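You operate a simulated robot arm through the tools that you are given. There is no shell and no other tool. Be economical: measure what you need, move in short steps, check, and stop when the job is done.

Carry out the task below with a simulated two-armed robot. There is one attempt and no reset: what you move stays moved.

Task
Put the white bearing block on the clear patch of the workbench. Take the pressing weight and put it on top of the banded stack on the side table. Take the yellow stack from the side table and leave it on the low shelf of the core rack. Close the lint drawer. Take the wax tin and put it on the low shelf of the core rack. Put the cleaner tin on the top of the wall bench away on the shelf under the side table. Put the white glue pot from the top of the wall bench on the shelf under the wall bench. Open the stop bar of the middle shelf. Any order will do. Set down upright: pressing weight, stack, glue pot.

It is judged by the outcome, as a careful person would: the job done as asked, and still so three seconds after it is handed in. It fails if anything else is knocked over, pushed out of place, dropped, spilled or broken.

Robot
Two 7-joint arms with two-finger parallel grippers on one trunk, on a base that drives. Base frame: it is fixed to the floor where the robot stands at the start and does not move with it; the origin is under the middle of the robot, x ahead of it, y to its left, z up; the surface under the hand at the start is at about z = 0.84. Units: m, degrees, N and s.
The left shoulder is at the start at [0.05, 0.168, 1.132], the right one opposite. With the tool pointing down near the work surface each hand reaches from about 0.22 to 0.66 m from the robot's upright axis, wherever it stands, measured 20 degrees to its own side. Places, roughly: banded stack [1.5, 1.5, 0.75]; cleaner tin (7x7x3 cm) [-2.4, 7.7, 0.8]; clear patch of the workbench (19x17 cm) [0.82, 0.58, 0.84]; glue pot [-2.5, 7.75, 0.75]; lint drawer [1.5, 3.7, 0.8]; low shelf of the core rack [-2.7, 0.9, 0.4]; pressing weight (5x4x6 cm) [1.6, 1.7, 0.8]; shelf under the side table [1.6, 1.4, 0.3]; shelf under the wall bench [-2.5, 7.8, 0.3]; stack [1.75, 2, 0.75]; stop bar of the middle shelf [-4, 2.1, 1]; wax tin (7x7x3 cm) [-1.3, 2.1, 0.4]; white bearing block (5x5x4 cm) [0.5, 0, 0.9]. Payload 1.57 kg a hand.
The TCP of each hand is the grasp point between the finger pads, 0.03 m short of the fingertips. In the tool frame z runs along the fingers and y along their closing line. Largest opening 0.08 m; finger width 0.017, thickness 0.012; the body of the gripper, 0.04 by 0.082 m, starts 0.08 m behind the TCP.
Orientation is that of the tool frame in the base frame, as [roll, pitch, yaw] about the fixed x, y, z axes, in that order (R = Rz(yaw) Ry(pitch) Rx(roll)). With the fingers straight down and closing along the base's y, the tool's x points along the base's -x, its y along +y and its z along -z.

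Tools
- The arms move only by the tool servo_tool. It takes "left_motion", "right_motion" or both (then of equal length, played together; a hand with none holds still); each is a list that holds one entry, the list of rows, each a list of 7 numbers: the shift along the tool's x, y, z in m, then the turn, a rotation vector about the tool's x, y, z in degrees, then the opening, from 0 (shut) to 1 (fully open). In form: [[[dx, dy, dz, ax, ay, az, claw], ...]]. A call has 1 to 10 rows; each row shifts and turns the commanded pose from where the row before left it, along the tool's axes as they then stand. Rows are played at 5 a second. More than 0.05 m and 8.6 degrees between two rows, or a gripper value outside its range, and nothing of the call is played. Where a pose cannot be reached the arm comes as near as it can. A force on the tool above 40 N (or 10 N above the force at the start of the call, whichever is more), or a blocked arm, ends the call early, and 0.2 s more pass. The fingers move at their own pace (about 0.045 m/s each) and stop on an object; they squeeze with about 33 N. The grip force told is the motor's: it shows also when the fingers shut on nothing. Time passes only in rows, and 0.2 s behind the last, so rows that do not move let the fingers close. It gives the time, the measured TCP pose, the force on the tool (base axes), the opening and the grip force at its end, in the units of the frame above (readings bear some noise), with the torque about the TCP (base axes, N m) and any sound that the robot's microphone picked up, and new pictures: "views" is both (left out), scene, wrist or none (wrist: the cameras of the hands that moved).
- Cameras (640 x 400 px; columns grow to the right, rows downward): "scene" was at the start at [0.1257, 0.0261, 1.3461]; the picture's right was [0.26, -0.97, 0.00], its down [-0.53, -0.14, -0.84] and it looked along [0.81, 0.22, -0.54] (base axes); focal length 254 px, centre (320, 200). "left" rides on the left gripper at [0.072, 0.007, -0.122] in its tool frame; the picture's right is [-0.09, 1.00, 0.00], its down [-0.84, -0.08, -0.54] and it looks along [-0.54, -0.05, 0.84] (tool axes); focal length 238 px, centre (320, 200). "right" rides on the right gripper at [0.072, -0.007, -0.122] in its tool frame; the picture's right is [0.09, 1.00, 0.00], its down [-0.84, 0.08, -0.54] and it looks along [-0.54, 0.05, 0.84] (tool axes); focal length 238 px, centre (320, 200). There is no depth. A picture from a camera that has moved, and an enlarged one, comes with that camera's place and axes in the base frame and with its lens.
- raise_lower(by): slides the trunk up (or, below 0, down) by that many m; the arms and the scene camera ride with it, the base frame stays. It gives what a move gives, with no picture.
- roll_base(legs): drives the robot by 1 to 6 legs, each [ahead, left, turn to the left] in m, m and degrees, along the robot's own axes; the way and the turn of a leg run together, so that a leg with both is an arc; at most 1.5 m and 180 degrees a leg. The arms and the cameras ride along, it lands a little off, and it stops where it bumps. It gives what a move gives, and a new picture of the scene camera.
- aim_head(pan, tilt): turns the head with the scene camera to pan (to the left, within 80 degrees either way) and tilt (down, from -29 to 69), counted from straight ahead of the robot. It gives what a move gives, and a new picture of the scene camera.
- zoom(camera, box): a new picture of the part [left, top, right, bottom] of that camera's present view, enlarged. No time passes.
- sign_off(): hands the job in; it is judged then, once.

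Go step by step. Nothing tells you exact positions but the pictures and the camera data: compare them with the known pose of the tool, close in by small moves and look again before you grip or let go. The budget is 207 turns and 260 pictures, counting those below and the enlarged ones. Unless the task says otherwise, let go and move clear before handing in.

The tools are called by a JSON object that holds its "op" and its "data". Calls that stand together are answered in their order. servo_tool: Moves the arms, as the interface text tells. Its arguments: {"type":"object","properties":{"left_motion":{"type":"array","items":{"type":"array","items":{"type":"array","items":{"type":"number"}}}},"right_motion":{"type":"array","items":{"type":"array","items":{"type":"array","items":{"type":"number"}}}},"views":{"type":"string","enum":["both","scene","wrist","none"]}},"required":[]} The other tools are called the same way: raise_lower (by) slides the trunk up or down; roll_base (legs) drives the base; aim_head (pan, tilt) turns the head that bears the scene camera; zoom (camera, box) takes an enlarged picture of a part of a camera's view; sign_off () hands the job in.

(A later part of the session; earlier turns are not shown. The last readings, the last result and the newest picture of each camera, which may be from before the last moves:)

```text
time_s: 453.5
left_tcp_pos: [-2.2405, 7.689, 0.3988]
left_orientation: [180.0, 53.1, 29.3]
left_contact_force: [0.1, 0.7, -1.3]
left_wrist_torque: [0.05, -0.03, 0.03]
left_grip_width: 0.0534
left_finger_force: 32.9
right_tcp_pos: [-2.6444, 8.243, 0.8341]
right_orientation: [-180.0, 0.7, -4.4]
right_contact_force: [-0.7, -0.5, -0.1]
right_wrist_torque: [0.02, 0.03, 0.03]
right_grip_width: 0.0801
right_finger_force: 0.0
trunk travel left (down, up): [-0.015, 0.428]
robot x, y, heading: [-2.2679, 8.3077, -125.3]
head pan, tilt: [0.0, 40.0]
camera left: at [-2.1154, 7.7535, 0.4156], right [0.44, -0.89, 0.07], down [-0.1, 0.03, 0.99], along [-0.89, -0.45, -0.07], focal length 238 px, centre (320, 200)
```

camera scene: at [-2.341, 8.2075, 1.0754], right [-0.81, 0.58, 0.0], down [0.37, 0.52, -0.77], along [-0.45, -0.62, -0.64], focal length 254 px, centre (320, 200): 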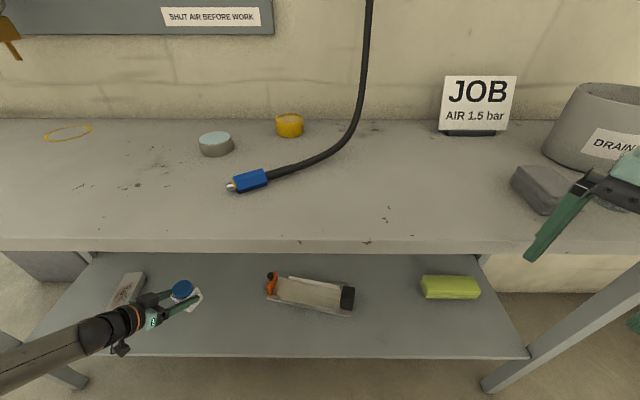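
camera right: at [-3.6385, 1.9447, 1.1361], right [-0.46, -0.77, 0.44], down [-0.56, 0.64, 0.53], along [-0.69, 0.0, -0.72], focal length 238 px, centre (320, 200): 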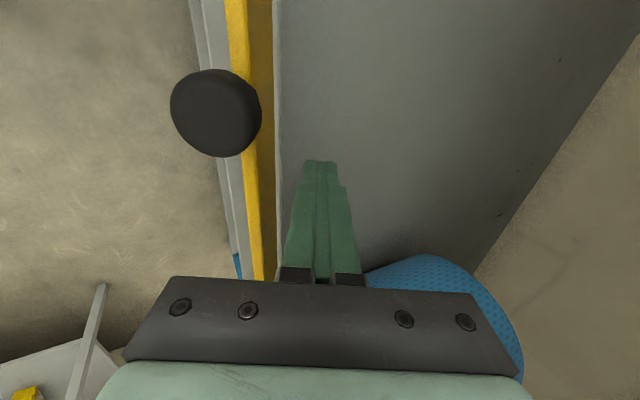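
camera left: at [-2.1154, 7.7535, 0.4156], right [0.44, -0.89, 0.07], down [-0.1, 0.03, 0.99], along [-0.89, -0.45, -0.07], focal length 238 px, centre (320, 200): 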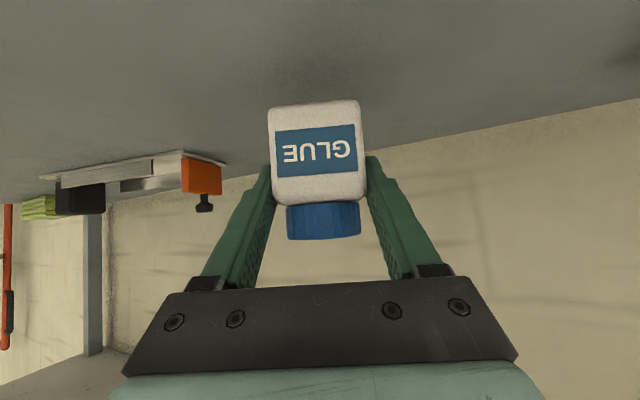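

{"op": "servo_tool", "data": {"left_motion": [[[0.004, 0, 0.003, 0, 0, 0, 0], [0.004, 0, 0.003, 0, 0, 0, 0], [0.0032, 0, 0.0024, 0, 0, 0, 0], [0, 0, 0, 0, 0, 0, 0]]], "views": "none"}}

```text
time_s: 454.5
left_tcp_pos: [-2.2412, 7.6886, 0.3859]
left_orientation: [179.9, 53.1, 29.3]
left_contact_force: [0.7, -1.0, -1.5]
left_wrist_torque: [0.01, 0.0, 0.03]
left_grip_width: 0.0536
left_finger_force: 32.9
right_tcp_pos: [-2.6461, 8.2434, 0.8328]
right_orientation: [-179.9, 0.6, -4.5]
right_contact_force: [0.2, -0.2, 0.5]
right_wrist_torque: [-0.03, 0.0, -0.02]
right_grip_width: 0.08
right_finger_force: 0.0
trunk travel left (down, up): [-0.015, 0.428]
robot x, y, heading: [-2.2681, 8.3071, -125.6]
head pan, tilt: [0.0, 40.0]
```

{"op": "servo_tool", "data": {"left_motion": [[[0.0024, 0, 0.0018, 0, 0, 0, 0], [0.0024, 0, 0.0018, 0, 0, 0, 0], [0, 0, 0, 0, 0, 0, 0]]], "views": "none"}}

```text
time_s: 455.3
left_tcp_pos: [-2.2415, 7.6889, 0.3797]
left_orientation: [179.9, 53.1, 29.3]
left_contact_force: [0.0, 0.5, -1.4]
left_wrist_torque: [0.02, -0.03, 0.03]
left_grip_width: 0.0535
left_finger_force: 33.3
right_tcp_pos: [-2.6455, 8.2436, 0.8347]
right_orientation: [-179.9, 0.6, -4.3]
right_contact_force: [-0.7, -1.3, -0.4]
right_wrist_torque: [0.01, 0.01, -0.02]
right_grip_width: 0.08
right_finger_force: 0.0
trunk travel left (down, up): [-0.015, 0.428]
robot x, y, heading: [-2.2688, 8.3039, -125.6]
head pan, tilt: [0.0, 40.0]
```

{"op": "servo_tool", "data": {"left_motion": [[[0.0032, 0, 0.0024, 0, 0, 0, 0], [0.0024, 0, 0.0018, 0, 0, 0, 0], [0.0024, 0, 0.0018, 0, 0, 0, 0], [0.0024, 0, 0.0018, 0, 0, 0, 0], [0, 0, 0, 0, 0, 0, 0]]], "views": "wrist"}}

```text
time_s: 456.5
left_tcp_pos: [-2.2435, 7.688, 0.37]
left_orientation: [179.9, 53.5, 29.3]
left_contact_force: [2.3, 3.6, 18.2]
left_wrist_torque: [0.49, -0.21, 0.01]
left_grip_width: 0.0537
left_finger_force: 33.6
right_tcp_pos: [-2.6455, 8.244, 0.8347]
right_orientation: [-179.9, 0.6, -4.3]
right_contact_force: [0.0, -0.2, -0.1]
right_wrist_torque: [0.02, 0.0, -0.01]
right_grip_width: 0.0801
right_finger_force: 0.0
trunk travel left (down, up): [-0.015, 0.428]
robot x, y, heading: [-2.2669, 8.3058, -125.4]
head pan, tilt: [0.0, 40.0]
camera left: at [-2.1163, 7.7525, 0.3852], right [0.44, -0.89, 0.08], down [-0.09, 0.04, 0.99], along [-0.89, -0.45, -0.07], focal length 238 px, centre (320, 200)
```

left: 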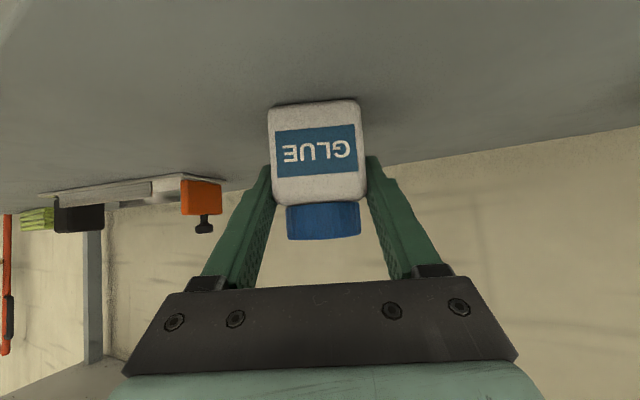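

On the shelf. I ease off a millimetre, release, and withdraw.

{"op": "servo_tool", "data": {"left_motion": [[[-0.001, 0, -0.001, 0, 0, 0, 0], [0, 0, 0, 0, 0, 0, 0.85], [0, 0, 0, 0, 0, 0, 1], [0, 0, 0, 0, 0, 0, 1], [0.012, 0, -0.016, 0, 0, 0, 1], [0.024, 0, -0.032, 0, 0, 0, 1], [0.024, 0, -0.032, 0, 0, 0, 1], [0, 0, 0, 0, 0, 0, 1]]], "views": "wrist"}}

{"op": "roll_base", "data": {"legs": [[-0.3, 0, 0]]}}

```text
time_s: 458.3
left_tcp_pos: [-2.1526, 7.7396, 0.369]
left_orientation: [-180.0, 53.2, 29.4]
left_contact_force: [0.6, 0.2, 0.0]
left_wrist_torque: [0.0, 0.0, -0.02]
left_grip_width: 0.08
left_finger_force: 0.0
right_tcp_pos: [-2.6446, 8.2439, 0.8348]
right_orientation: [-179.9, 0.7, -4.3]
right_contact_force: [0.3, -0.4, 0.7]
right_wrist_torque: [-0.01, 0.01, -0.02]
right_grip_width: 0.0799
right_finger_force: 0.1
trunk travel left (down, up): [-0.015, 0.428]
robot x, y, heading: [-2.2689, 8.3069, -125.7]
head pan, tilt: [0.0, 40.0]
camera left: at [-2.0277, 7.8036, 0.3848], right [0.44, -0.9, 0.07], down [-0.1, 0.03, 0.99], along [-0.89, -0.44, -0.07], focal length 238 px, centre (320, 200)
```

left: 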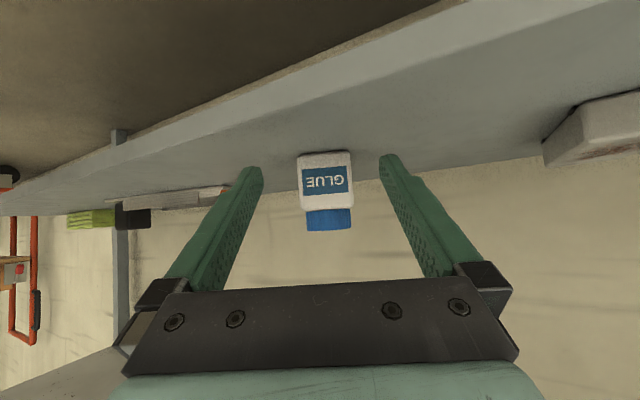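

```text
time_s: 460.4
left_tcp_pos: [-1.978, 7.9846, 0.3705]
left_orientation: [179.8, 53.1, 29.2]
left_contact_force: [0.2, -0.6, 0.3]
left_wrist_torque: [0.0, 0.0, -0.01]
left_grip_width: 0.0799
left_finger_force: 0.3
right_tcp_pos: [-2.4702, 8.4879, 0.8323]
right_orientation: [-179.9, 0.7, -4.5]
right_contact_force: [0.0, 0.4, 0.7]
right_wrist_torque: [0.02, 0.03, 0.0]
right_grip_width: 0.0801
right_finger_force: 0.1
trunk travel left (down, up): [-0.015, 0.428]
robot x, y, heading: [-2.0924, 8.5502, -125.4]
head pan, tilt: [0.0, 40.0]
camera scene: at [-2.1658, 8.4524, 1.0504], right [-0.81, 0.58, 0.0], down [0.37, 0.52, -0.77], along [-0.45, -0.62, -0.64], focal length 254 px, centre (320, 200)
```

scene: 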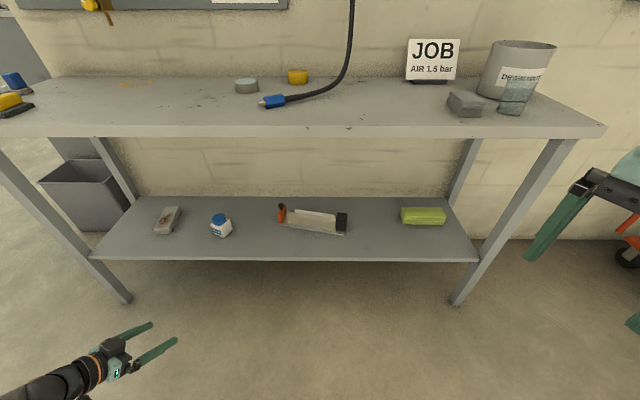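

Glue pot is on the shelf. Now the cleaner tin: raise to bench height, extend, and stage in front of it.

{"op": "raise_lower", "data": {"by": 0.4}}

{"op": "servo_tool", "data": {"left_motion": [[[-0.032, 0, -0.024, 0, 0, 0, 1], [-0.036, 0, -0.027, 0, 0, 0, 1], [-0.024, 0, 0.032, 0, 0, 0, 1], [-0.024, 0, 0.032, 0, 0, 0, 1], [-0.024, 0, 0.032, 0, 0, 0, 1], [0, 0, 0, 0, 0, 0, 1]]], "views": "none"}}

{"op": "roll_base", "data": {"legs": [[0.254, -0.111, 0]]}}

{"op": "servo_tool", "data": {"left_motion": [[[0, 0, 0, 0, 0, 0, 1]]], "views": "wrist"}}

```text
time_s: 464.2
left_tcp_pos: [-1.9786, 7.9846, 0.7698]
left_orientation: [180.0, 53.1, 29.4]
left_contact_force: [0.0, -0.2, 0.2]
left_wrist_torque: [0.0, -0.01, -0.03]
left_grip_width: 0.0796
left_finger_force: 0.1
right_tcp_pos: [-2.4713, 8.4893, 1.233]
right_orientation: [-179.9, 0.6, -4.5]
right_contact_force: [-0.1, 0.1, 0.1]
right_wrist_torque: [0.01, -0.02, -0.01]
right_grip_width: 0.0803
right_finger_force: 0.0
trunk travel left (down, up): [-0.415, 0.028]
robot x, y, heading: [-2.0955, 8.5498, -125.6]
head pan, tilt: [0.0, 40.0]
```

```text
time_s: 465.6
left_tcp_pos: [-2.0837, 7.9243, 0.8545]
left_orientation: [179.9, 53.2, 29.4]
left_contact_force: [-0.7, 0.0, -0.5]
left_wrist_torque: [0.03, 0.01, 0.0]
left_grip_width: 0.0799
left_finger_force: 0.0
right_tcp_pos: [-2.4691, 8.4886, 1.2338]
right_orientation: [-179.9, 0.8, -4.4]
right_contact_force: [-0.5, -0.4, -0.7]
right_wrist_torque: [-0.02, 0.03, -0.01]
right_grip_width: 0.0799
right_finger_force: 0.0
trunk travel left (down, up): [-0.415, 0.028]
robot x, y, heading: [-2.0961, 8.5541, -125.7]
head pan, tilt: [0.0, 40.0]
```

```text
time_s: 467.6
left_tcp_pos: [-2.3222, 7.7839, 0.8537]
left_orientation: [179.9, 53.1, 29.4]
left_contact_force: [-0.1, 0.2, -0.4]
left_wrist_torque: [0.01, -0.01, 0.0]
left_grip_width: 0.0799
left_finger_force: 0.0
right_tcp_pos: [-2.7087, 8.3474, 1.2333]
right_orientation: [-179.8, 0.7, -4.4]
right_contact_force: [0.1, -0.6, 0.6]
right_wrist_torque: [0.06, -0.03, 0.0]
right_grip_width: 0.0799
right_finger_force: 0.0
trunk travel left (down, up): [-0.415, 0.028]
robot x, y, heading: [-2.3291, 8.4101, -125.5]
head pan, tilt: [0.0, 40.0]
camera scene: at [-2.4038, 8.3111, 1.4503], right [-0.81, 0.58, 0.0], down [0.38, 0.52, -0.77], along [-0.45, -0.62, -0.64], focal length 254 px, centre (320, 200)
```

scene: 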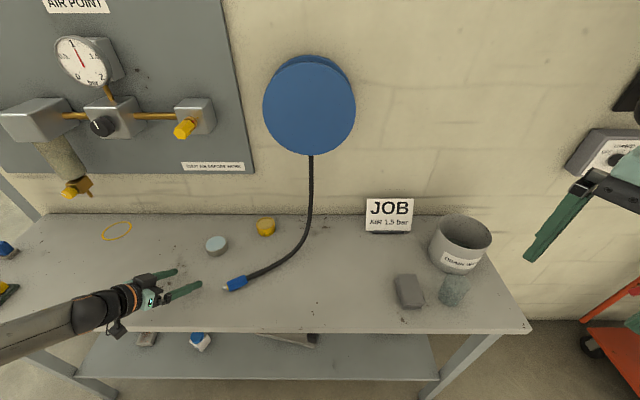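

```text
time_s: 468.0
left_tcp_pos: [-2.3216, 7.7836, 0.8551]
left_orientation: [180.0, 53.1, 29.3]
left_contact_force: [0.1, -1.0, 0.3]
left_wrist_torque: [-0.03, 0.0, 0.02]
left_grip_width: 0.0797
left_finger_force: 0.0
right_tcp_pos: [-2.7063, 8.348, 1.2339]
right_orientation: [-179.8, 0.7, -4.5]
right_contact_force: [-0.4, 0.0, 0.7]
right_wrist_torque: [0.0, -0.01, 0.0]
right_grip_width: 0.08
right_finger_force: 0.0
trunk travel left (down, up): [-0.415, 0.028]
robot x, y, heading: [-2.332, 8.4091, -125.5]
head pan, tilt: [0.0, 40.0]
camera left: at [-2.1952, 7.8477, 0.8702], right [0.44, -0.9, 0.07], down [-0.1, 0.03, 0.99], along [-0.89, -0.44, -0.07], focal length 238 px, centre (320, 200)
```

left: 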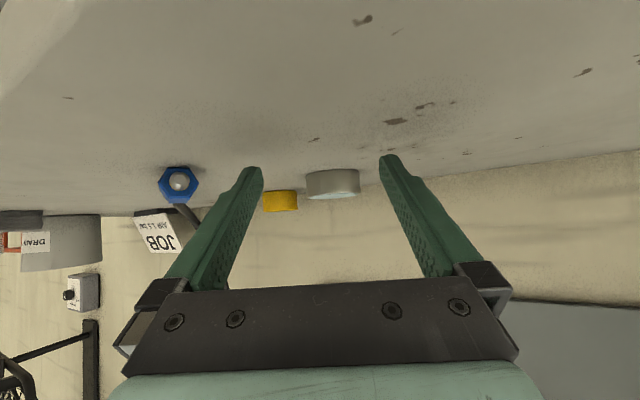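

Tin is centred within 8 mm. I lower 6 mm and advance onto it.

{"op": "raise_lower", "data": {"by": -0.006}}

{"op": "roll_base", "data": {"legs": [[0.115, -0.046, 0]]}}

{"op": "servo_tool", "data": {"left_motion": [[[0, 0, 0, 0, 0, 0, 1]]], "views": "wrist"}}

```text
time_s: 468.5
left_tcp_pos: [-2.3214, 7.7828, 0.8495]
left_orientation: [179.9, 53.1, 29.2]
left_contact_force: [-0.8, -0.1, -0.2]
left_wrist_torque: [-0.01, -0.01, 0.0]
left_grip_width: 0.0801
left_finger_force: 0.1
right_tcp_pos: [-2.7069, 8.347, 1.2279]
right_orientation: [-179.8, 0.8, -4.5]
right_contact_force: [0.8, 0.6, 0.5]
right_wrist_torque: [0.01, 0.01, -0.01]
right_grip_width: 0.0801
right_finger_force: 0.0
trunk travel left (down, up): [-0.409, 0.034]
robot x, y, heading: [-2.3283, 8.4109, -125.5]
head pan, tilt: [0.0, 40.0]
```

```text
time_s: 469.8
left_tcp_pos: [-2.4246, 7.7169, 0.8476]
left_orientation: [179.9, 53.1, 29.3]
left_contact_force: [-0.8, 0.4, -0.2]
left_wrist_torque: [-0.05, 0.03, 0.0]
left_grip_width: 0.08
left_finger_force: 0.1
right_tcp_pos: [-2.8108, 8.2824, 1.2275]
right_orientation: [-179.8, 0.7, -4.4]
right_contact_force: [-0.4, 0.5, 0.0]
right_wrist_torque: [0.05, -0.03, -0.04]
right_grip_width: 0.08
right_finger_force: 0.0
trunk travel left (down, up): [-0.409, 0.034]
robot x, y, heading: [-2.4306, 8.35, -125.8]
head pan, tilt: [0.0, 40.0]
camera scene: at [-2.5073, 8.2451, 1.4443], right [-0.81, 0.58, 0.0], down [0.37, 0.52, -0.77], along [-0.45, -0.62, -0.64], focal length 254 px, centre (320, 200)
```

scene: 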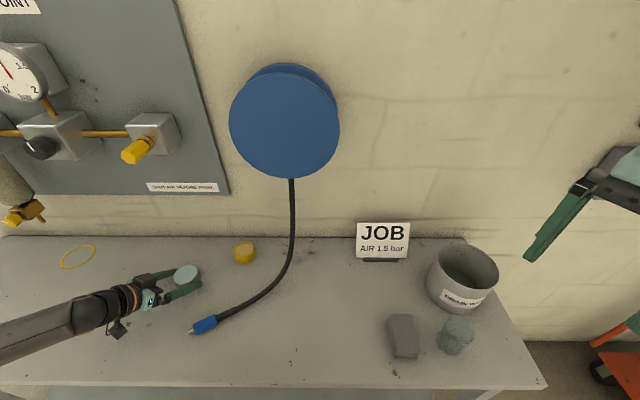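

```text
time_s: 470.2
left_tcp_pos: [-2.4231, 7.719, 0.8481]
left_orientation: [179.8, 53.1, 29.3]
left_contact_force: [-0.3, 0.3, -0.2]
left_wrist_torque: [-0.03, -0.02, 0.02]
left_grip_width: 0.0799
left_finger_force: 0.0
right_tcp_pos: [-2.8111, 8.2817, 1.2286]
right_orientation: [-180.0, 0.7, -4.4]
right_contact_force: [-0.6, 0.9, -1.0]
right_wrist_torque: [-0.02, -0.02, -0.05]
right_grip_width: 0.0801
right_finger_force: 0.1
trunk travel left (down, up): [-0.409, 0.034]
robot x, y, heading: [-2.4324, 8.3444, -125.7]
head pan, tilt: [0.0, 40.0]
camera left: at [-2.2978, 7.7822, 0.8641], right [0.44, -0.89, 0.07], down [-0.1, 0.03, 0.99], along [-0.89, -0.45, -0.07], focal length 238 px, centre (320, 200)
```

left: 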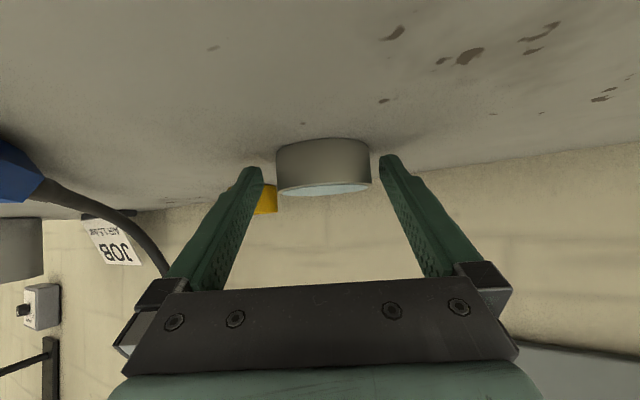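

I reach the last 2.4 cm with the arm and close gently.

{"op": "servo_tool", "data": {"left_motion": [[[-0.0072, 0.001, 0.0096, 0, 0, 0, 1], [-0.0072, 0, 0.0096, 0, 0, 0, 1], [0, 0, 0, 0, 0, 0, 1], [0, 0, 0, 0, 0, 0, 0.5], [0, 0, 0, 0, 0, 0, 0.5], [0, 0, 0, 0, 0, 0, 0], [0, 0, 0, 0, 0, 0, 0], [0, 0, 0, 0, 0, 0, 0]]], "views": "none"}}

{"op": "raise_lower", "data": {"by": 0.03}}

{"op": "servo_tool", "data": {"left_motion": [[[0, 0, 0, 0, 0, 0, 0]]], "views": "wrist"}}

```text
time_s: 472.0
left_tcp_pos: [-2.4448, 7.7044, 0.8489]
left_orientation: [179.8, 53.1, 29.3]
left_contact_force: [0.3, -0.9, 0.9]
left_wrist_torque: [-0.08, -0.02, -0.02]
left_grip_width: 0.0629
left_finger_force: 33.0
right_tcp_pos: [-2.8104, 8.2815, 1.2276]
right_orientation: [-179.9, 0.7, -4.2]
right_contact_force: [-0.5, 0.0, 0.2]
right_wrist_torque: [0.0, 0.0, 0.02]
right_grip_width: 0.08
right_finger_force: 0.0
trunk travel left (down, up): [-0.409, 0.034]
robot x, y, heading: [-2.4312, 8.3427, -125.4]
head pan, tilt: [0.0, 40.0]
```

```text
time_s: 472.7
left_tcp_pos: [-2.4437, 7.7046, 0.8777]
left_orientation: [180.0, 53.0, 29.4]
left_contact_force: [0.3, 0.6, -1.7]
left_wrist_torque: [-0.01, 0.01, -0.04]
left_grip_width: 0.0627
left_finger_force: 32.8
right_tcp_pos: [-2.8108, 8.2816, 1.2577]
right_orientation: [-179.9, 0.7, -4.4]
right_contact_force: [0.0, -0.3, 0.3]
right_wrist_torque: [-0.03, -0.01, -0.01]
right_grip_width: 0.0799
right_finger_force: 0.1
trunk travel left (down, up): [-0.439, 0.004]
robot x, y, heading: [-2.434, 8.3453, -125.8]
head pan, tilt: [0.0, 40.0]
```

```text
time_s: 473.1
left_tcp_pos: [-2.4438, 7.7043, 0.8786]
left_orientation: [180.0, 53.2, 29.3]
left_contact_force: [-0.1, 0.1, -1.5]
left_wrist_torque: [0.0, 0.01, 0.0]
left_grip_width: 0.0624
left_finger_force: 32.9
right_tcp_pos: [-2.8106, 8.2815, 1.2578]
right_orientation: [-179.9, 0.7, -4.4]
right_contact_force: [-0.3, 0.0, 0.6]
right_wrist_torque: [-0.02, -0.03, 0.01]
right_grip_width: 0.0801
right_finger_force: 0.0
trunk travel left (down, up): [-0.439, 0.004]
robot x, y, heading: [-2.4378, 8.3443, -125.7]
head pan, tilt: [0.0, 40.0]
camera left: at [-2.3182, 7.7694, 0.8939], right [0.44, -0.89, 0.07], down [-0.1, 0.03, 0.99], along [-0.89, -0.45, -0.07], focal length 238 px, centre (320, 200)
```

left: 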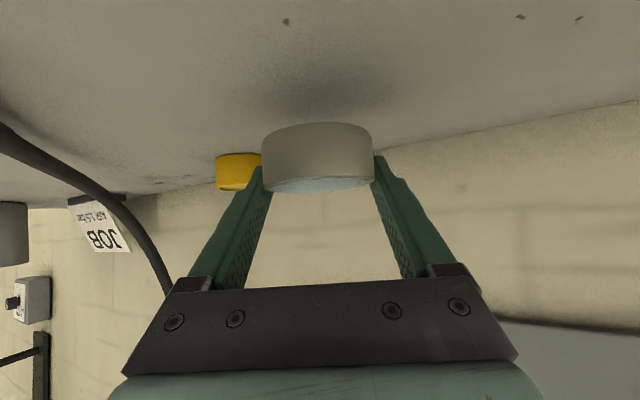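

Cleaner tin is held. I back out and drive back through the aisle toward the workbench area.

{"op": "roll_base", "data": {"legs": [[-0.226, 0.106, 0], [-0.16, 0, -1.2], [0, 1.2, 0], [0, 1.2, 0], [1.3, 0, 0], [1.3, 0, 0]]}}

```text
time_s: 508.9
left_tcp_pos: [-1.7673, 4.4456, 0.8776]
left_orientation: [-180.0, 53.1, 28.6]
left_contact_force: [0.3, -0.4, -1.9]
left_wrist_torque: [0.0, 0.0, 0.0]
left_grip_width: 0.0626
left_finger_force: 33.2
right_tcp_pos: [-2.1266, 5.0266, 1.2583]
right_orientation: [-179.9, 0.7, -5.1]
right_contact_force: [-0.4, 0.2, 0.1]
right_wrist_torque: [-0.01, -0.03, 0.0]
right_grip_width: 0.0799
right_finger_force: 0.0
trunk travel left (down, up): [-0.439, 0.004]
robot x, y, heading: [-1.7465, 5.0911, -126.4]
head pan, tilt: [0.0, 40.0]
camera scene: at [-1.8225, 4.9862, 1.4744], right [-0.81, 0.59, 0.0], down [0.38, 0.52, -0.77], along [-0.45, -0.62, -0.64], focal length 254 px, centre (320, 200)
```

scene: 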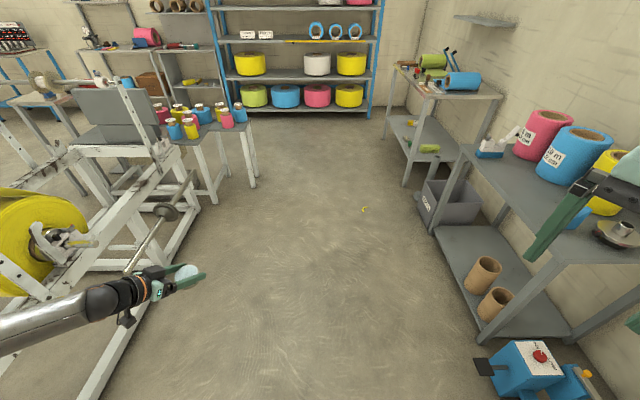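

{"op": "roll_base", "data": {"legs": [[0.7, -0.1, 0], [0.7, 0, 0], [1.4, 0.0, 0]]}}

```text
time_s: 522.8
left_tcp_pos: [-3.5201, 2.2537, 0.8783]
left_orientation: [180.0, 53.1, 28.2]
left_contact_force: [-0.6, -0.1, -1.8]
left_wrist_torque: [-0.01, -0.01, 0.01]
left_grip_width: 0.0625
left_finger_force: 32.8
right_tcp_pos: [-3.876, 2.836, 1.2577]
right_orientation: [-179.9, 0.8, -5.6]
right_contact_force: [-0.1, 0.0, -0.5]
right_wrist_torque: [-0.01, 0.02, 0.03]
right_grip_width: 0.0802
right_finger_force: 0.0
trunk travel left (down, up): [-0.439, 0.004]
robot x, y, heading: [-3.5011, 2.8938, -126.6]
head pan, tilt: [0.0, 40.0]
camera scene: at [-3.5724, 2.7944, 1.4744], right [-0.8, 0.6, 0.0], down [0.39, 0.52, -0.77], along [-0.46, -0.61, -0.64], focal length 254 px, centre (320, 200)
```

scene: 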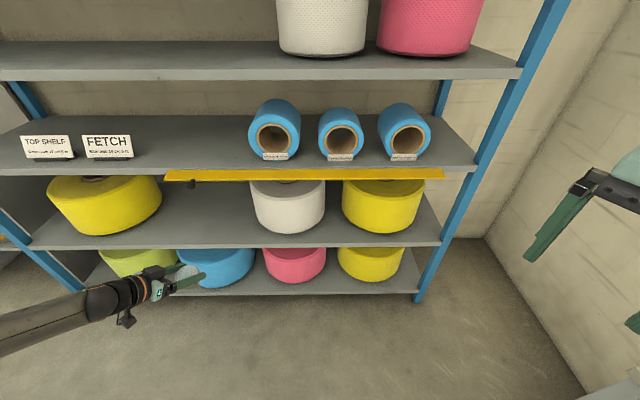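

I continue left past the racks, then turn toward the drawer area.

{"op": "roll_base", "data": {"legs": [[0.13, 0, 0], [0, 1.45, 0], [0, 1.45, 0], [0, 0.4, 0], [-0.5, 0, 0], [0, 0, 179]]}}

{"op": "aim_head", "data": {"pan": 0, "tilt": 18}}

```text
time_s: 562.5
left_tcp_pos: [-0.6056, 1.8228, 0.8787]
left_orientation: [-180.0, 53.1, -153.5]
left_contact_force: [-0.3, -0.2, -2.2]
left_wrist_torque: [0.01, 0.0, 0.0]
left_grip_width: 0.062
left_finger_force: 33.3
right_tcp_pos: [-0.2679, 1.2284, 1.2578]
right_orientation: [-179.8, 0.7, 172.7]
right_contact_force: [0.5, -0.2, -0.2]
right_wrist_torque: [-0.01, 0.01, -0.01]
right_grip_width: 0.0799
right_finger_force: 0.1
trunk travel left (down, up): [-0.439, 0.004]
robot x, y, heading: [-0.6487, 1.1811, 51.8]
head pan, tilt: [0.0, 40.0]
camera scene: at [-0.5704, 1.2861, 1.4744], right [0.78, -0.62, 0.0], down [-0.4, -0.5, -0.77], along [0.48, 0.6, -0.64], focal length 254 px, centre (320, 200)
```

scene: 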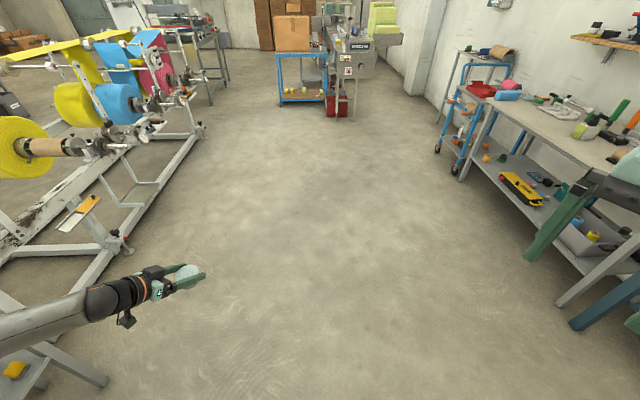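

```text
time_s: 563.3
left_tcp_pos: [-0.6045, 1.8231, 0.8788]
left_orientation: [180.0, 53.1, -153.6]
left_contact_force: [-0.1, 0.5, -2.2]
left_wrist_torque: [-0.02, -0.01, 0.03]
left_grip_width: 0.0619
left_finger_force: 32.6
right_tcp_pos: [-0.2672, 1.2281, 1.2583]
right_orientation: [-179.8, 0.6, 172.6]
right_contact_force: [-0.1, -0.1, -0.3]
right_wrist_torque: [-0.02, 0.0, 0.0]
right_grip_width: 0.0799
right_finger_force: 0.1
trunk travel left (down, up): [-0.439, 0.004]
robot x, y, heading: [-0.6492, 1.1819, 51.5]
head pan, tilt: [0.0, 18.0]
camera scene: at [-0.5652, 1.2926, 1.509], right [0.78, -0.62, 0.0], down [-0.19, -0.24, -0.95], along [0.59, 0.74, -0.31], focal length 254 px, centre (320, 200)
```

scene: 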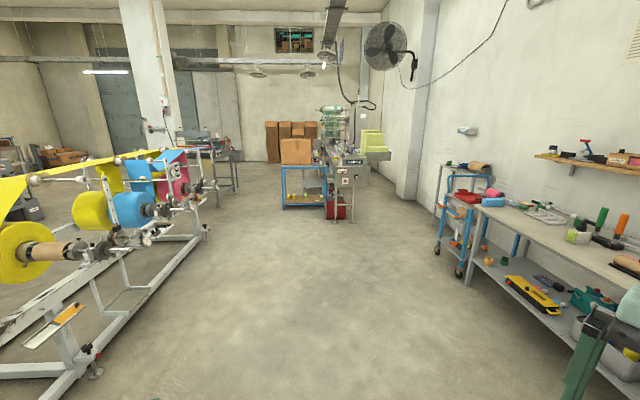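

The lint drawer is on the machine straight ahead. I drive closer.

{"op": "roll_base", "data": {"legs": [[1.3, 0, 1.4], [0.7, -0.1, 0]]}}

{"op": "zoom", "data": {"camera": "scene", "box": [240, 120, 440, 300]}}

```text
time_s: 573.3
left_tcp_pos: [0.6464, 3.3567, 0.8784]
left_orientation: [179.9, 53.1, -151.3]
left_contact_force: [0.6, 0.1, -2.5]
left_wrist_torque: [0.02, 0.01, 0.03]
left_grip_width: 0.0615
left_finger_force: 32.9
right_tcp_pos: [1.0088, 2.7766, 1.2567]
right_orientation: [-179.9, 0.7, 175.1]
right_contact_force: [0.1, -0.4, 0.4]
right_wrist_torque: [-0.02, -0.02, -0.01]
right_grip_width: 0.0801
right_finger_force: 0.0
trunk travel left (down, up): [-0.439, 0.004]
robot x, y, heading: [0.6311, 2.7175, 53.8]
head pan, tilt: [0.0, 18.0]
camera scene: at [0.7093, 2.8286, 1.509], right [0.81, -0.59, 0.0], down [-0.18, -0.25, -0.95], along [0.56, 0.77, -0.31], focal length 254 px, centre (320, 200)
```

scene: 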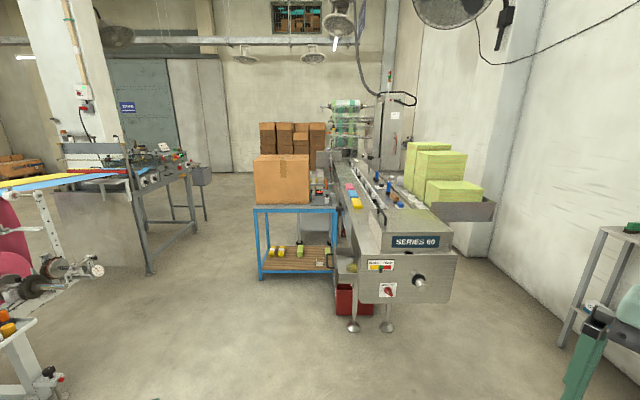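

```text
2.22 times, centred on (340, 210) of scene
camera zoom: at [0.7093, 2.8286, 1.509], right [0.81, -0.59, 0.0], down [-0.18, -0.25, -0.95], along [0.56, 0.77, -0.31], focal length 564 px, centre (276, 178)
```

zoom: 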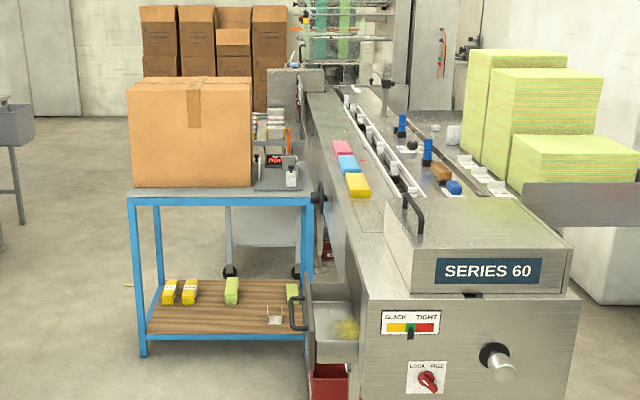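

The open lint drawer sticks out of the machine's left side; I'll push it shut with the right hand. First I set arm postures: right hand out and down with closed fingers, left hand (tin) pulled in.

{"op": "raise_lower", "data": {"by": -0.3}}

{"op": "servo_tool", "data": {"right_motion": [[[-0.024, 0.0394, 0, 0, 0, 0, 0], [-0.024, 0.0394, 0, 0, 0, 0, 0], [-0.024, 0.0394, 0, 0, 0, 0, 0], [-0.024, 0.0394, 0, 0, 0, 0, 0], [-0.024, 0.0394, 0, 0, 0, 0, 0], [0, 0, 0.05, 0, 0, 0, 0], [0, 0, 0.05, 0, 0, 0, 0], [0, 0, 0.05, 0, 0, 0, 0]]], "left_motion": [[[0.024, 0, -0.032, 0, 0, 0, 0], [0.024, 0, -0.032, 0, 0, 0, 0], [0.024, 0, -0.032, 0, 0, 0, 0], [0.024, 0, -0.032, 0, 0, 0, 0], [0, 0, 0, 0, 0, 0, 0], [0, 0, 0, 0, 0, 0, 0], [0, 0, 0, 0, 0, 0, 0], [0, 0, 0, 0, 0, 0, 0]]], "views": "none"}}

```text
time_s: 576.3
left_tcp_pos: [0.6472, 3.3563, 0.5776]
left_orientation: [179.9, 53.0, -151.1]
left_contact_force: [0.2, 0.2, -1.2]
left_wrist_torque: [0.0, -0.01, 0.0]
left_grip_width: 0.0619
left_finger_force: 32.7
right_tcp_pos: [1.0081, 2.7767, 0.9568]
right_orientation: [-179.9, 0.7, 175.2]
right_contact_force: [-0.5, 1.0, 0.3]
right_wrist_torque: [0.0, -0.03, 0.01]
right_grip_width: 0.08
right_finger_force: 0.1
trunk travel left (down, up): [-0.139, 0.304]
robot x, y, heading: [0.6307, 2.719, 53.8]
head pan, tilt: [0.0, 18.0]
```

```text
time_s: 578.1
left_tcp_pos: [0.5076, 3.28, 0.5782]
left_orientation: [179.8, 53.1, -151.2]
left_contact_force: [0.7, 0.6, -1.4]
left_wrist_torque: [0.0, -0.03, -0.01]
left_grip_width: 0.0617
left_finger_force: 33.4
right_tcp_pos: [1.148, 2.9625, 0.8089]
right_orientation: [-179.9, 0.8, 175.1]
right_contact_force: [-0.4, 0.5, -0.5]
right_wrist_torque: [-0.02, -0.03, 0.03]
right_grip_width: 0.0
right_finger_force: 21.3
trunk travel left (down, up): [-0.139, 0.304]
robot x, y, heading: [0.6283, 2.7156, 54.3]
head pan, tilt: [0.0, 18.0]
```

{"op": "roll_base", "data": {"legs": [[0, 0, -74.3], [-0.525, 0.956, 0], [0.2, 0.55, 0]]}}

{"op": "aim_head", "data": {"pan": -10, "tilt": 38}}

```text
time_s: 595.0
left_tcp_pos: [1.3578, 4.5273, 0.5784]
left_orientation: [179.9, 53.1, 134.9]
left_contact_force: [0.0, 0.7, -2.2]
left_wrist_torque: [-0.02, 0.03, -0.02]
left_grip_width: 0.0615
left_finger_force: 33.3
right_tcp_pos: [1.2301, 3.824, 0.8091]
right_orientation: [-179.9, 0.7, 101.1]
right_contact_force: [-0.1, 0.4, -0.2]
right_wrist_torque: [0.01, -0.03, 0.04]
right_grip_width: 0.0
right_finger_force: 20.7
trunk travel left (down, up): [-0.139, 0.304]
robot x, y, heading: [0.8532, 4.2542, -20.1]
head pan, tilt: [0.0, 18.0]
camera scene: at [0.9775, 4.2105, 1.2091], right [-0.34, -0.94, 0.0], down [-0.29, 0.11, -0.95], along [0.89, -0.33, -0.31], focal length 254 px, centre (320, 200)
```

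scene: 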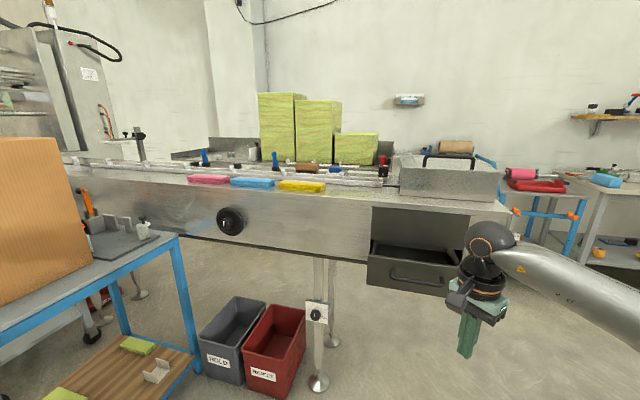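

```text
time_s: 595.9
left_tcp_pos: [1.3576, 4.5273, 0.5772]
left_orientation: [180.0, 53.1, 134.8]
left_contact_force: [-0.1, -0.3, -1.8]
left_wrist_torque: [0.0, -0.02, -0.01]
left_grip_width: 0.0615
left_finger_force: 33.0
right_tcp_pos: [1.23, 3.8239, 0.8082]
right_orientation: [-179.9, 0.8, 101.1]
right_contact_force: [1.0, 1.1, 0.3]
right_wrist_torque: [-0.01, 0.03, 0.01]
right_grip_width: 0.0001
right_finger_force: 21.3
trunk travel left (down, up): [-0.139, 0.304]
robot x, y, heading: [0.8543, 4.2497, -20.2]
head pan, tilt: [-10.0, 38.0]
camera scene: at [0.9646, 4.1993, 1.1775], right [-0.5, -0.87, 0.0], down [-0.53, 0.31, -0.79], along [0.68, -0.4, -0.62], focal length 254 px, centre (320, 200)
```

scene: 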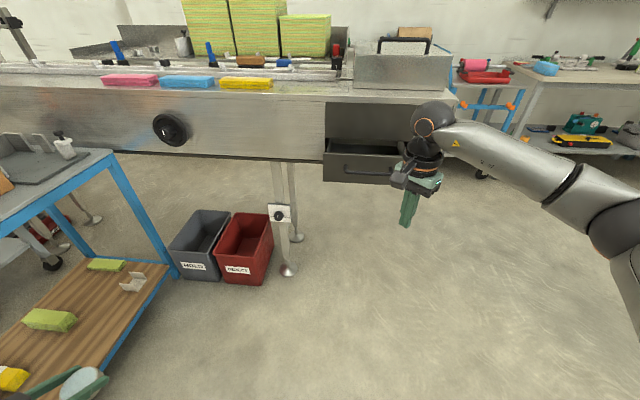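

The drawer front faces us, about 14 cm open. I move in and push it along its travel.

{"op": "roll_base", "data": {"legs": [[0.014, 0.048, 0], [0.172, -0.052, 0], [0.14, -0.042, 0]]}}

```text
time_s: 599.0
left_tcp_pos: [1.6281, 4.3876, 0.5765]
left_orientation: [-180.0, 53.0, 134.8]
left_contact_force: [-0.3, 1.0, -2.6]
left_wrist_torque: [0.01, 0.0, 0.02]
left_grip_width: 0.0615
left_finger_force: 32.9
right_tcp_pos: [1.4932, 3.6884, 0.8076]
right_orientation: [-178.5, -0.1, 101.7]
right_contact_force: [-2.8, 1.5, 1.7]
right_wrist_torque: [0.01, 0.04, -0.03]
right_grip_width: 0.0
right_finger_force: 21.6
trunk travel left (down, up): [-0.139, 0.304]
robot x, y, heading: [1.123, 4.1134, -20.0]
head pan, tilt: [-10.0, 38.0]
stopped in leg 3: the force on the tool passed its limit at 63 N (the readings are from after the stop); the commanded pose is now the measured one
camera scene: at [1.2343, 4.0588, 1.1774], right [-0.5, -0.86, 0.0], down [-0.53, 0.31, -0.79], along [0.68, -0.4, -0.62], focal length 254 px, centre (320, 200)
```

scene: 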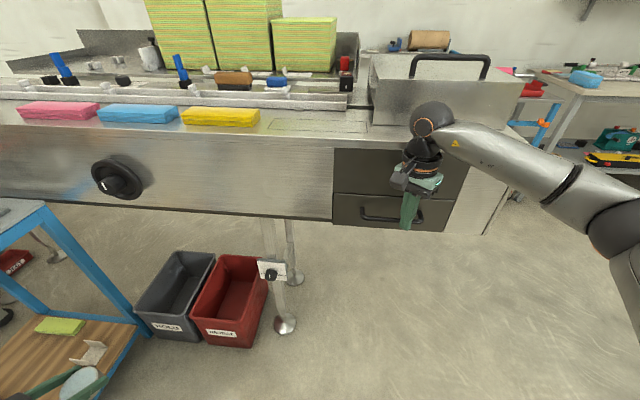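

The drawer looks flush now. I back away and check it.

{"op": "roll_base", "data": {"legs": [[-0.28, 0.08, 0]]}}

{"op": "zoom", "data": {"camera": "scene", "box": [280, 60, 480, 210]}}

```text
time_s: 601.0
left_tcp_pos: [1.3946, 4.5578, 0.5781]
left_orientation: [180.0, 53.0, 134.8]
left_contact_force: [-0.2, -0.5, -2.5]
left_wrist_torque: [-0.01, -0.04, 0.02]
left_grip_width: 0.0615
left_finger_force: 33.0
right_tcp_pos: [1.2601, 3.8591, 0.8084]
right_orientation: [-178.7, -0.2, 101.7]
right_contact_force: [-0.1, 0.3, 0.9]
right_wrist_torque: [0.03, 0.0, -0.03]
right_grip_width: 0.0002
right_finger_force: 21.3
trunk travel left (down, up): [-0.139, 0.304]
robot x, y, heading: [0.8901, 4.2825, -20.2]
head pan, tilt: [-10.0, 38.0]
camera scene: at [1.0008, 4.2295, 1.1774], right [-0.5, -0.86, 0.0], down [-0.53, 0.31, -0.79], along [0.68, -0.4, -0.62], focal length 254 px, centre (320, 200)
```

scene: 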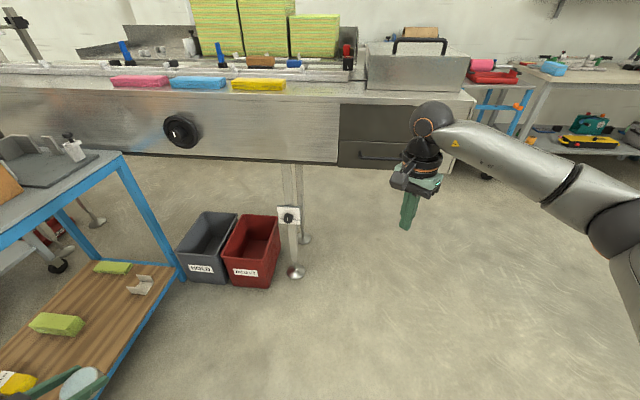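

```text
2.67 times, centred on (380, 135) of scene
camera zoom: at [1.0008, 4.2295, 1.1774], right [-0.5, -0.86, 0.0], down [-0.53, 0.31, -0.79], along [0.68, -0.4, -0.62], focal length 677 px, centre (160, 373)
```

zoom: 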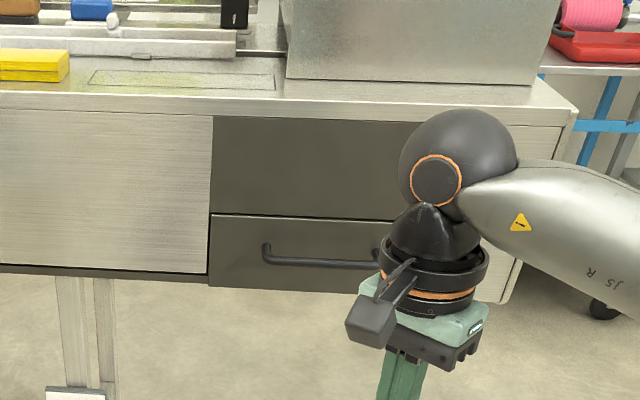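

The drawer is closed. Last: the cleaner tin. I tuck the right hand, then drive to stage in front of the side table and lower the left hand to shelf height.

{"op": "servo_tool", "data": {"right_motion": [[[0, 0, -0.05, 0, 0, 0, 0], [0, 0, -0.05, 0, 0, 0, 0], [0, 0, -0.05, 0, 0, 0, 0], [0, 0, -0.05, 0, 0, 0, 0], [0, 0, -0.05, 0, 0, 0, 0], [0.0264, -0.0425, 0, 0, 0, 0, 0], [0.0264, -0.0425, 0, 0, 0, 0, 0], [0.0264, -0.0425, 0, 0, 0, 0, 0], [0.0264, -0.0425, 0, 0, 0, 0, 0], [0.0264, -0.0425, 0, 0, 0, 0, 0]]], "views": "none"}}

{"op": "roll_base", "data": {"legs": [[-0.1, 0, -17], [0, -1.3, 0], [0.7, -0.3, 0], [0.6, -0.3, 0]]}}

{"op": "aim_head", "data": {"pan": 10, "tilt": 42}}

```text
time_s: 603.2
left_tcp_pos: [1.3935, 4.5568, 0.5773]
left_orientation: [180.0, 53.0, 134.7]
left_contact_force: [0.3, -0.5, -2.0]
left_wrist_torque: [-0.04, 0.0, 0.01]
left_grip_width: 0.0616
left_finger_force: 33.2
right_tcp_pos: [1.0301, 3.9466, 1.0636]
right_orientation: [-178.6, -0.3, 101.7]
right_contact_force: [0.9, 1.4, -0.9]
right_wrist_torque: [0.0, 0.02, 0.0]
right_grip_width: 0.0
right_finger_force: 21.9
trunk travel left (down, up): [-0.139, 0.304]
robot x, y, heading: [0.8858, 4.2865, -20.3]
head pan, tilt: [-10.0, 38.0]
```

```text
time_s: 622.8
left_tcp_pos: [1.2452, 2.146, 0.5777]
left_orientation: [-179.9, 53.0, 117.8]
left_contact_force: [-0.6, -0.2, -2.2]
left_wrist_torque: [0.0, -0.02, 0.02]
left_grip_width: 0.0614
left_finger_force: 32.6
right_tcp_pos: [0.719, 1.6667, 1.0655]
right_orientation: [-178.5, -0.3, 85.0]
right_contact_force: [-0.1, 0.0, 0.2]
right_wrist_torque: [0.0, 0.03, 0.0]
right_grip_width: 0.0001
right_finger_force: 21.2
trunk travel left (down, up): [-0.139, 0.304]
robot x, y, heading: [0.6822, 2.0328, -37.1]
head pan, tilt: [-10.0, 38.0]
camera scene: at [0.7722, 1.9477, 1.1774], right [-0.73, -0.68, 0.0], down [-0.42, 0.45, -0.79], along [0.54, -0.58, -0.62], focal length 254 px, centre (320, 200)
```

scene: 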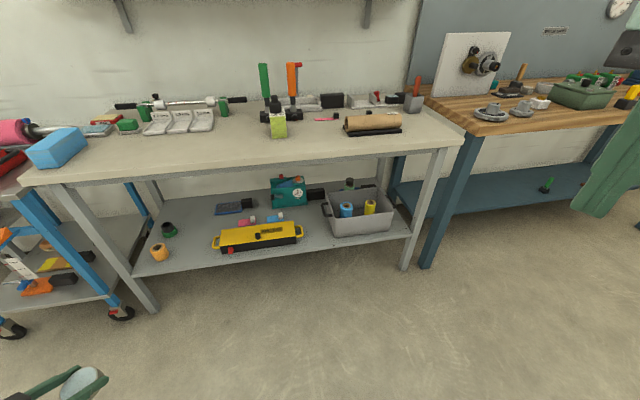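

```text
time_s: 623.6
left_tcp_pos: [1.2449, 2.1469, 0.5779]
left_orientation: [179.9, 53.0, 117.9]
left_contact_force: [0.7, 0.2, -1.9]
left_wrist_torque: [0.0, 0.04, 0.01]
left_grip_width: 0.0613
left_finger_force: 33.3
right_tcp_pos: [0.7194, 1.6665, 1.0646]
right_orientation: [-178.6, -0.3, 84.9]
right_contact_force: [0.2, 1.3, 0.9]
right_wrist_torque: [-0.02, 0.01, -0.01]
right_grip_width: 0.0
right_finger_force: 21.5
trunk travel left (down, up): [-0.139, 0.304]
robot x, y, heading: [0.681, 2.0342, -37.4]
head pan, tilt: [10.0, 42.0]
camera scene: at [0.7878, 1.9728, 1.1715], right [-0.46, -0.89, 0.0], down [-0.6, 0.3, -0.74], along [0.66, -0.34, -0.67], focal length 254 px, centre (320, 200)
```

scene: 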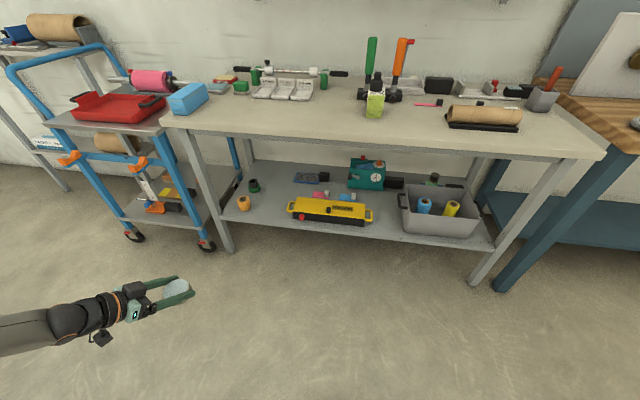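

I see the gap between the orange ring and the yellow ROLLERS box (s≈2.445). I lower the hand and drive most of the way in.

{"op": "raise_lower", "data": {"by": -0.134}}

{"op": "servo_tool", "data": {"left_motion": [[[0.034, 0, 0.0255, 0, 0, 0, 0], [0.034, 0, 0.0255, 0, 0, 0, 0], [0, 0, 0, 0, 0, 0, 0]]], "views": "none"}}

{"op": "roll_base", "data": {"legs": [[0.42, -0.008, 0]]}}

{"op": "servo_tool", "data": {"left_motion": [[[0, 0, 0, 0, 0, 0, 0]]], "views": "wrist"}}

```text
time_s: 625.3
left_tcp_pos: [1.2442, 2.1477, 0.4429]
left_orientation: [-180.0, 53.1, 118.0]
left_contact_force: [0.3, 0.1, -2.9]
left_wrist_torque: [0.02, -0.01, 0.03]
left_grip_width: 0.0616
left_finger_force: 33.0
right_tcp_pos: [0.7192, 1.6675, 0.93]
right_orientation: [-178.6, -0.2, 84.9]
right_contact_force: [0.0, 0.3, 0.5]
right_wrist_torque: [-0.01, 0.04, -0.05]
right_grip_width: 0.0002
right_finger_force: 20.9
trunk travel left (down, up): [-0.005, 0.438]
robot x, y, heading: [0.6801, 2.0318, -37.1]
head pan, tilt: [10.0, 42.0]
```

```text
time_s: 626.1
left_tcp_pos: [1.2444, 2.1468, 0.3591]
left_orientation: [180.0, 53.1, 118.0]
left_contact_force: [0.1, -0.3, -2.3]
left_wrist_torque: [0.01, 0.04, 0.02]
left_grip_width: 0.061
left_finger_force: 33.3
right_tcp_pos: [0.7188, 1.6664, 0.93]
right_orientation: [-178.6, -0.2, 84.8]
right_contact_force: [0.9, -0.1, 0.4]
right_wrist_torque: [0.01, 0.01, -0.01]
right_grip_width: 0.0001
right_finger_force: 21.3
trunk travel left (down, up): [-0.005, 0.438]
robot x, y, heading: [0.6832, 2.0328, -37.2]
head pan, tilt: [10.0, 42.0]
```

```text
time_s: 628.7
left_tcp_pos: [1.5745, 1.8862, 0.3586]
left_orientation: [-180.0, 53.0, 117.8]
left_contact_force: [-0.2, -0.5, -2.0]
left_wrist_torque: [0.0, 0.0, 0.03]
left_grip_width: 0.061
left_finger_force: 33.3
right_tcp_pos: [1.0489, 1.4071, 0.93]
right_orientation: [-178.5, -0.3, 84.6]
right_contact_force: [0.6, 0.0, 0.1]
right_wrist_torque: [0.0, 0.02, 0.0]
right_grip_width: 0.0002
right_finger_force: 21.5
trunk travel left (down, up): [-0.005, 0.438]
robot x, y, heading: [1.0128, 1.7718, -37.3]
head pan, tilt: [10.0, 42.0]
camera scene: at [1.118, 1.7126, 1.0375], right [-0.46, -0.89, 0.0], down [-0.6, 0.31, -0.74], along [0.66, -0.34, -0.67], focal length 254 px, centre (320, 200)
```

scene: 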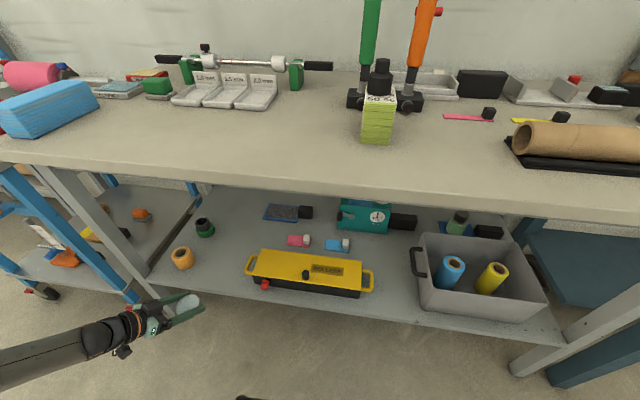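

```text
time_s: 629.1
left_tcp_pos: [1.5753, 1.8865, 0.3593]
left_orientation: [-179.9, 52.9, 117.8]
left_contact_force: [-0.6, 0.5, -2.2]
left_wrist_torque: [0.0, 0.0, -0.01]
left_grip_width: 0.0611
left_finger_force: 32.6
right_tcp_pos: [1.0485, 1.4061, 0.9299]
right_orientation: [-178.5, -0.2, 84.8]
right_contact_force: [0.6, -1.0, -0.7]
right_wrist_torque: [0.01, 0.02, 0.0]
right_grip_width: 0.0
right_finger_force: 21.6
trunk travel left (down, up): [-0.005, 0.438]
robot x, y, heading: [1.0156, 1.7726, -36.9]
head pan, tilt: [10.0, 42.0]
camera left: at [1.5155, 2.0144, 0.3745], right [0.91, 0.42, 0.07], down [-0.03, -0.1, 0.99], along [0.42, -0.9, -0.08], focal length 238 px, centre (320, 200)
```

left: 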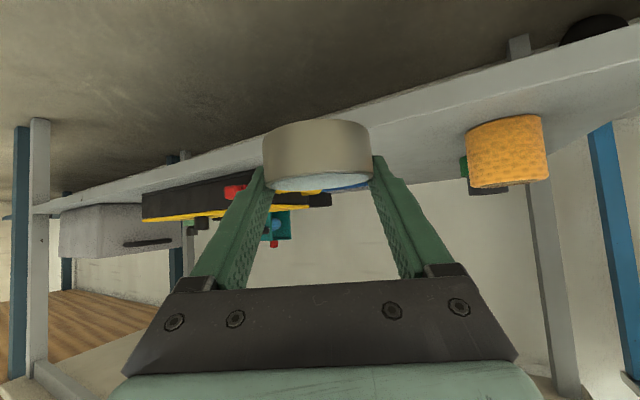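

Clear of the ring; the tin is ~2 cm above shelf level. I drive the last 13.5 cm in.

{"op": "roll_base", "data": {"legs": [[0.135, -0.004, 0]]}}

{"op": "servo_tool", "data": {"left_motion": [[[0.008, 0, 0.006, 0, 0, 0, 0], [0.004, 0, 0.003, 0, 0, 0, 0], [0, 0, 0, 0, 0, 0, 0]]], "views": "wrist"}}

```text
time_s: 630.4
left_tcp_pos: [1.6812, 1.8011, 0.3592]
left_orientation: [180.0, 53.1, 117.8]
left_contact_force: [0.2, 0.2, -2.6]
left_wrist_torque: [0.02, 0.02, 0.01]
left_grip_width: 0.0612
left_finger_force: 32.6
right_tcp_pos: [1.1545, 1.3222, 0.93]
right_orientation: [-178.6, -0.3, 84.9]
right_contact_force: [0.4, 0.6, 0.6]
right_wrist_torque: [0.02, 0.03, -0.01]
right_grip_width: 0.0
right_finger_force: 21.1
trunk travel left (down, up): [-0.005, 0.438]
robot x, y, heading: [1.1156, 1.6888, -37.2]
head pan, tilt: [10.0, 42.0]
camera scene: at [1.2234, 1.6277, 1.0375], right [-0.46, -0.89, 0.0], down [-0.6, 0.31, -0.74], along [0.66, -0.34, -0.67], focal length 254 px, centre (320, 200)
```

scene: 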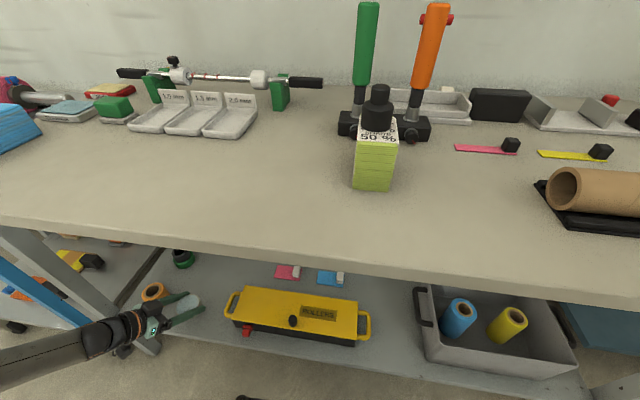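

```text
time_s: 631.2
left_tcp_pos: [1.6809, 1.8005, 0.3435]
left_orientation: [180.0, 53.0, 117.7]
left_contact_force: [-0.2, 0.4, -1.8]
left_wrist_torque: [-0.02, -0.01, 0.02]
left_grip_width: 0.0614
left_finger_force: 33.0
right_tcp_pos: [1.1528, 1.3222, 0.9313]
right_orientation: [-178.6, -0.3, 84.8]
right_contact_force: [0.3, 0.4, -0.1]
right_wrist_torque: [0.0, 0.01, 0.0]
right_grip_width: 0.0003
right_finger_force: 21.3
trunk travel left (down, up): [-0.005, 0.438]
robot x, y, heading: [1.118, 1.6872, -37.0]
head pan, tilt: [10.0, 42.0]
camera left: at [1.621, 1.9292, 0.3595], right [0.91, 0.42, 0.07], down [-0.04, -0.1, 0.99], along [0.42, -0.9, -0.08], focal length 238 px, centre (320, 200)
```

left: 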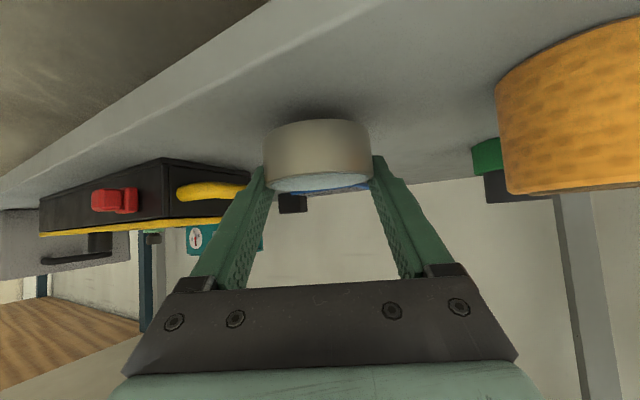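

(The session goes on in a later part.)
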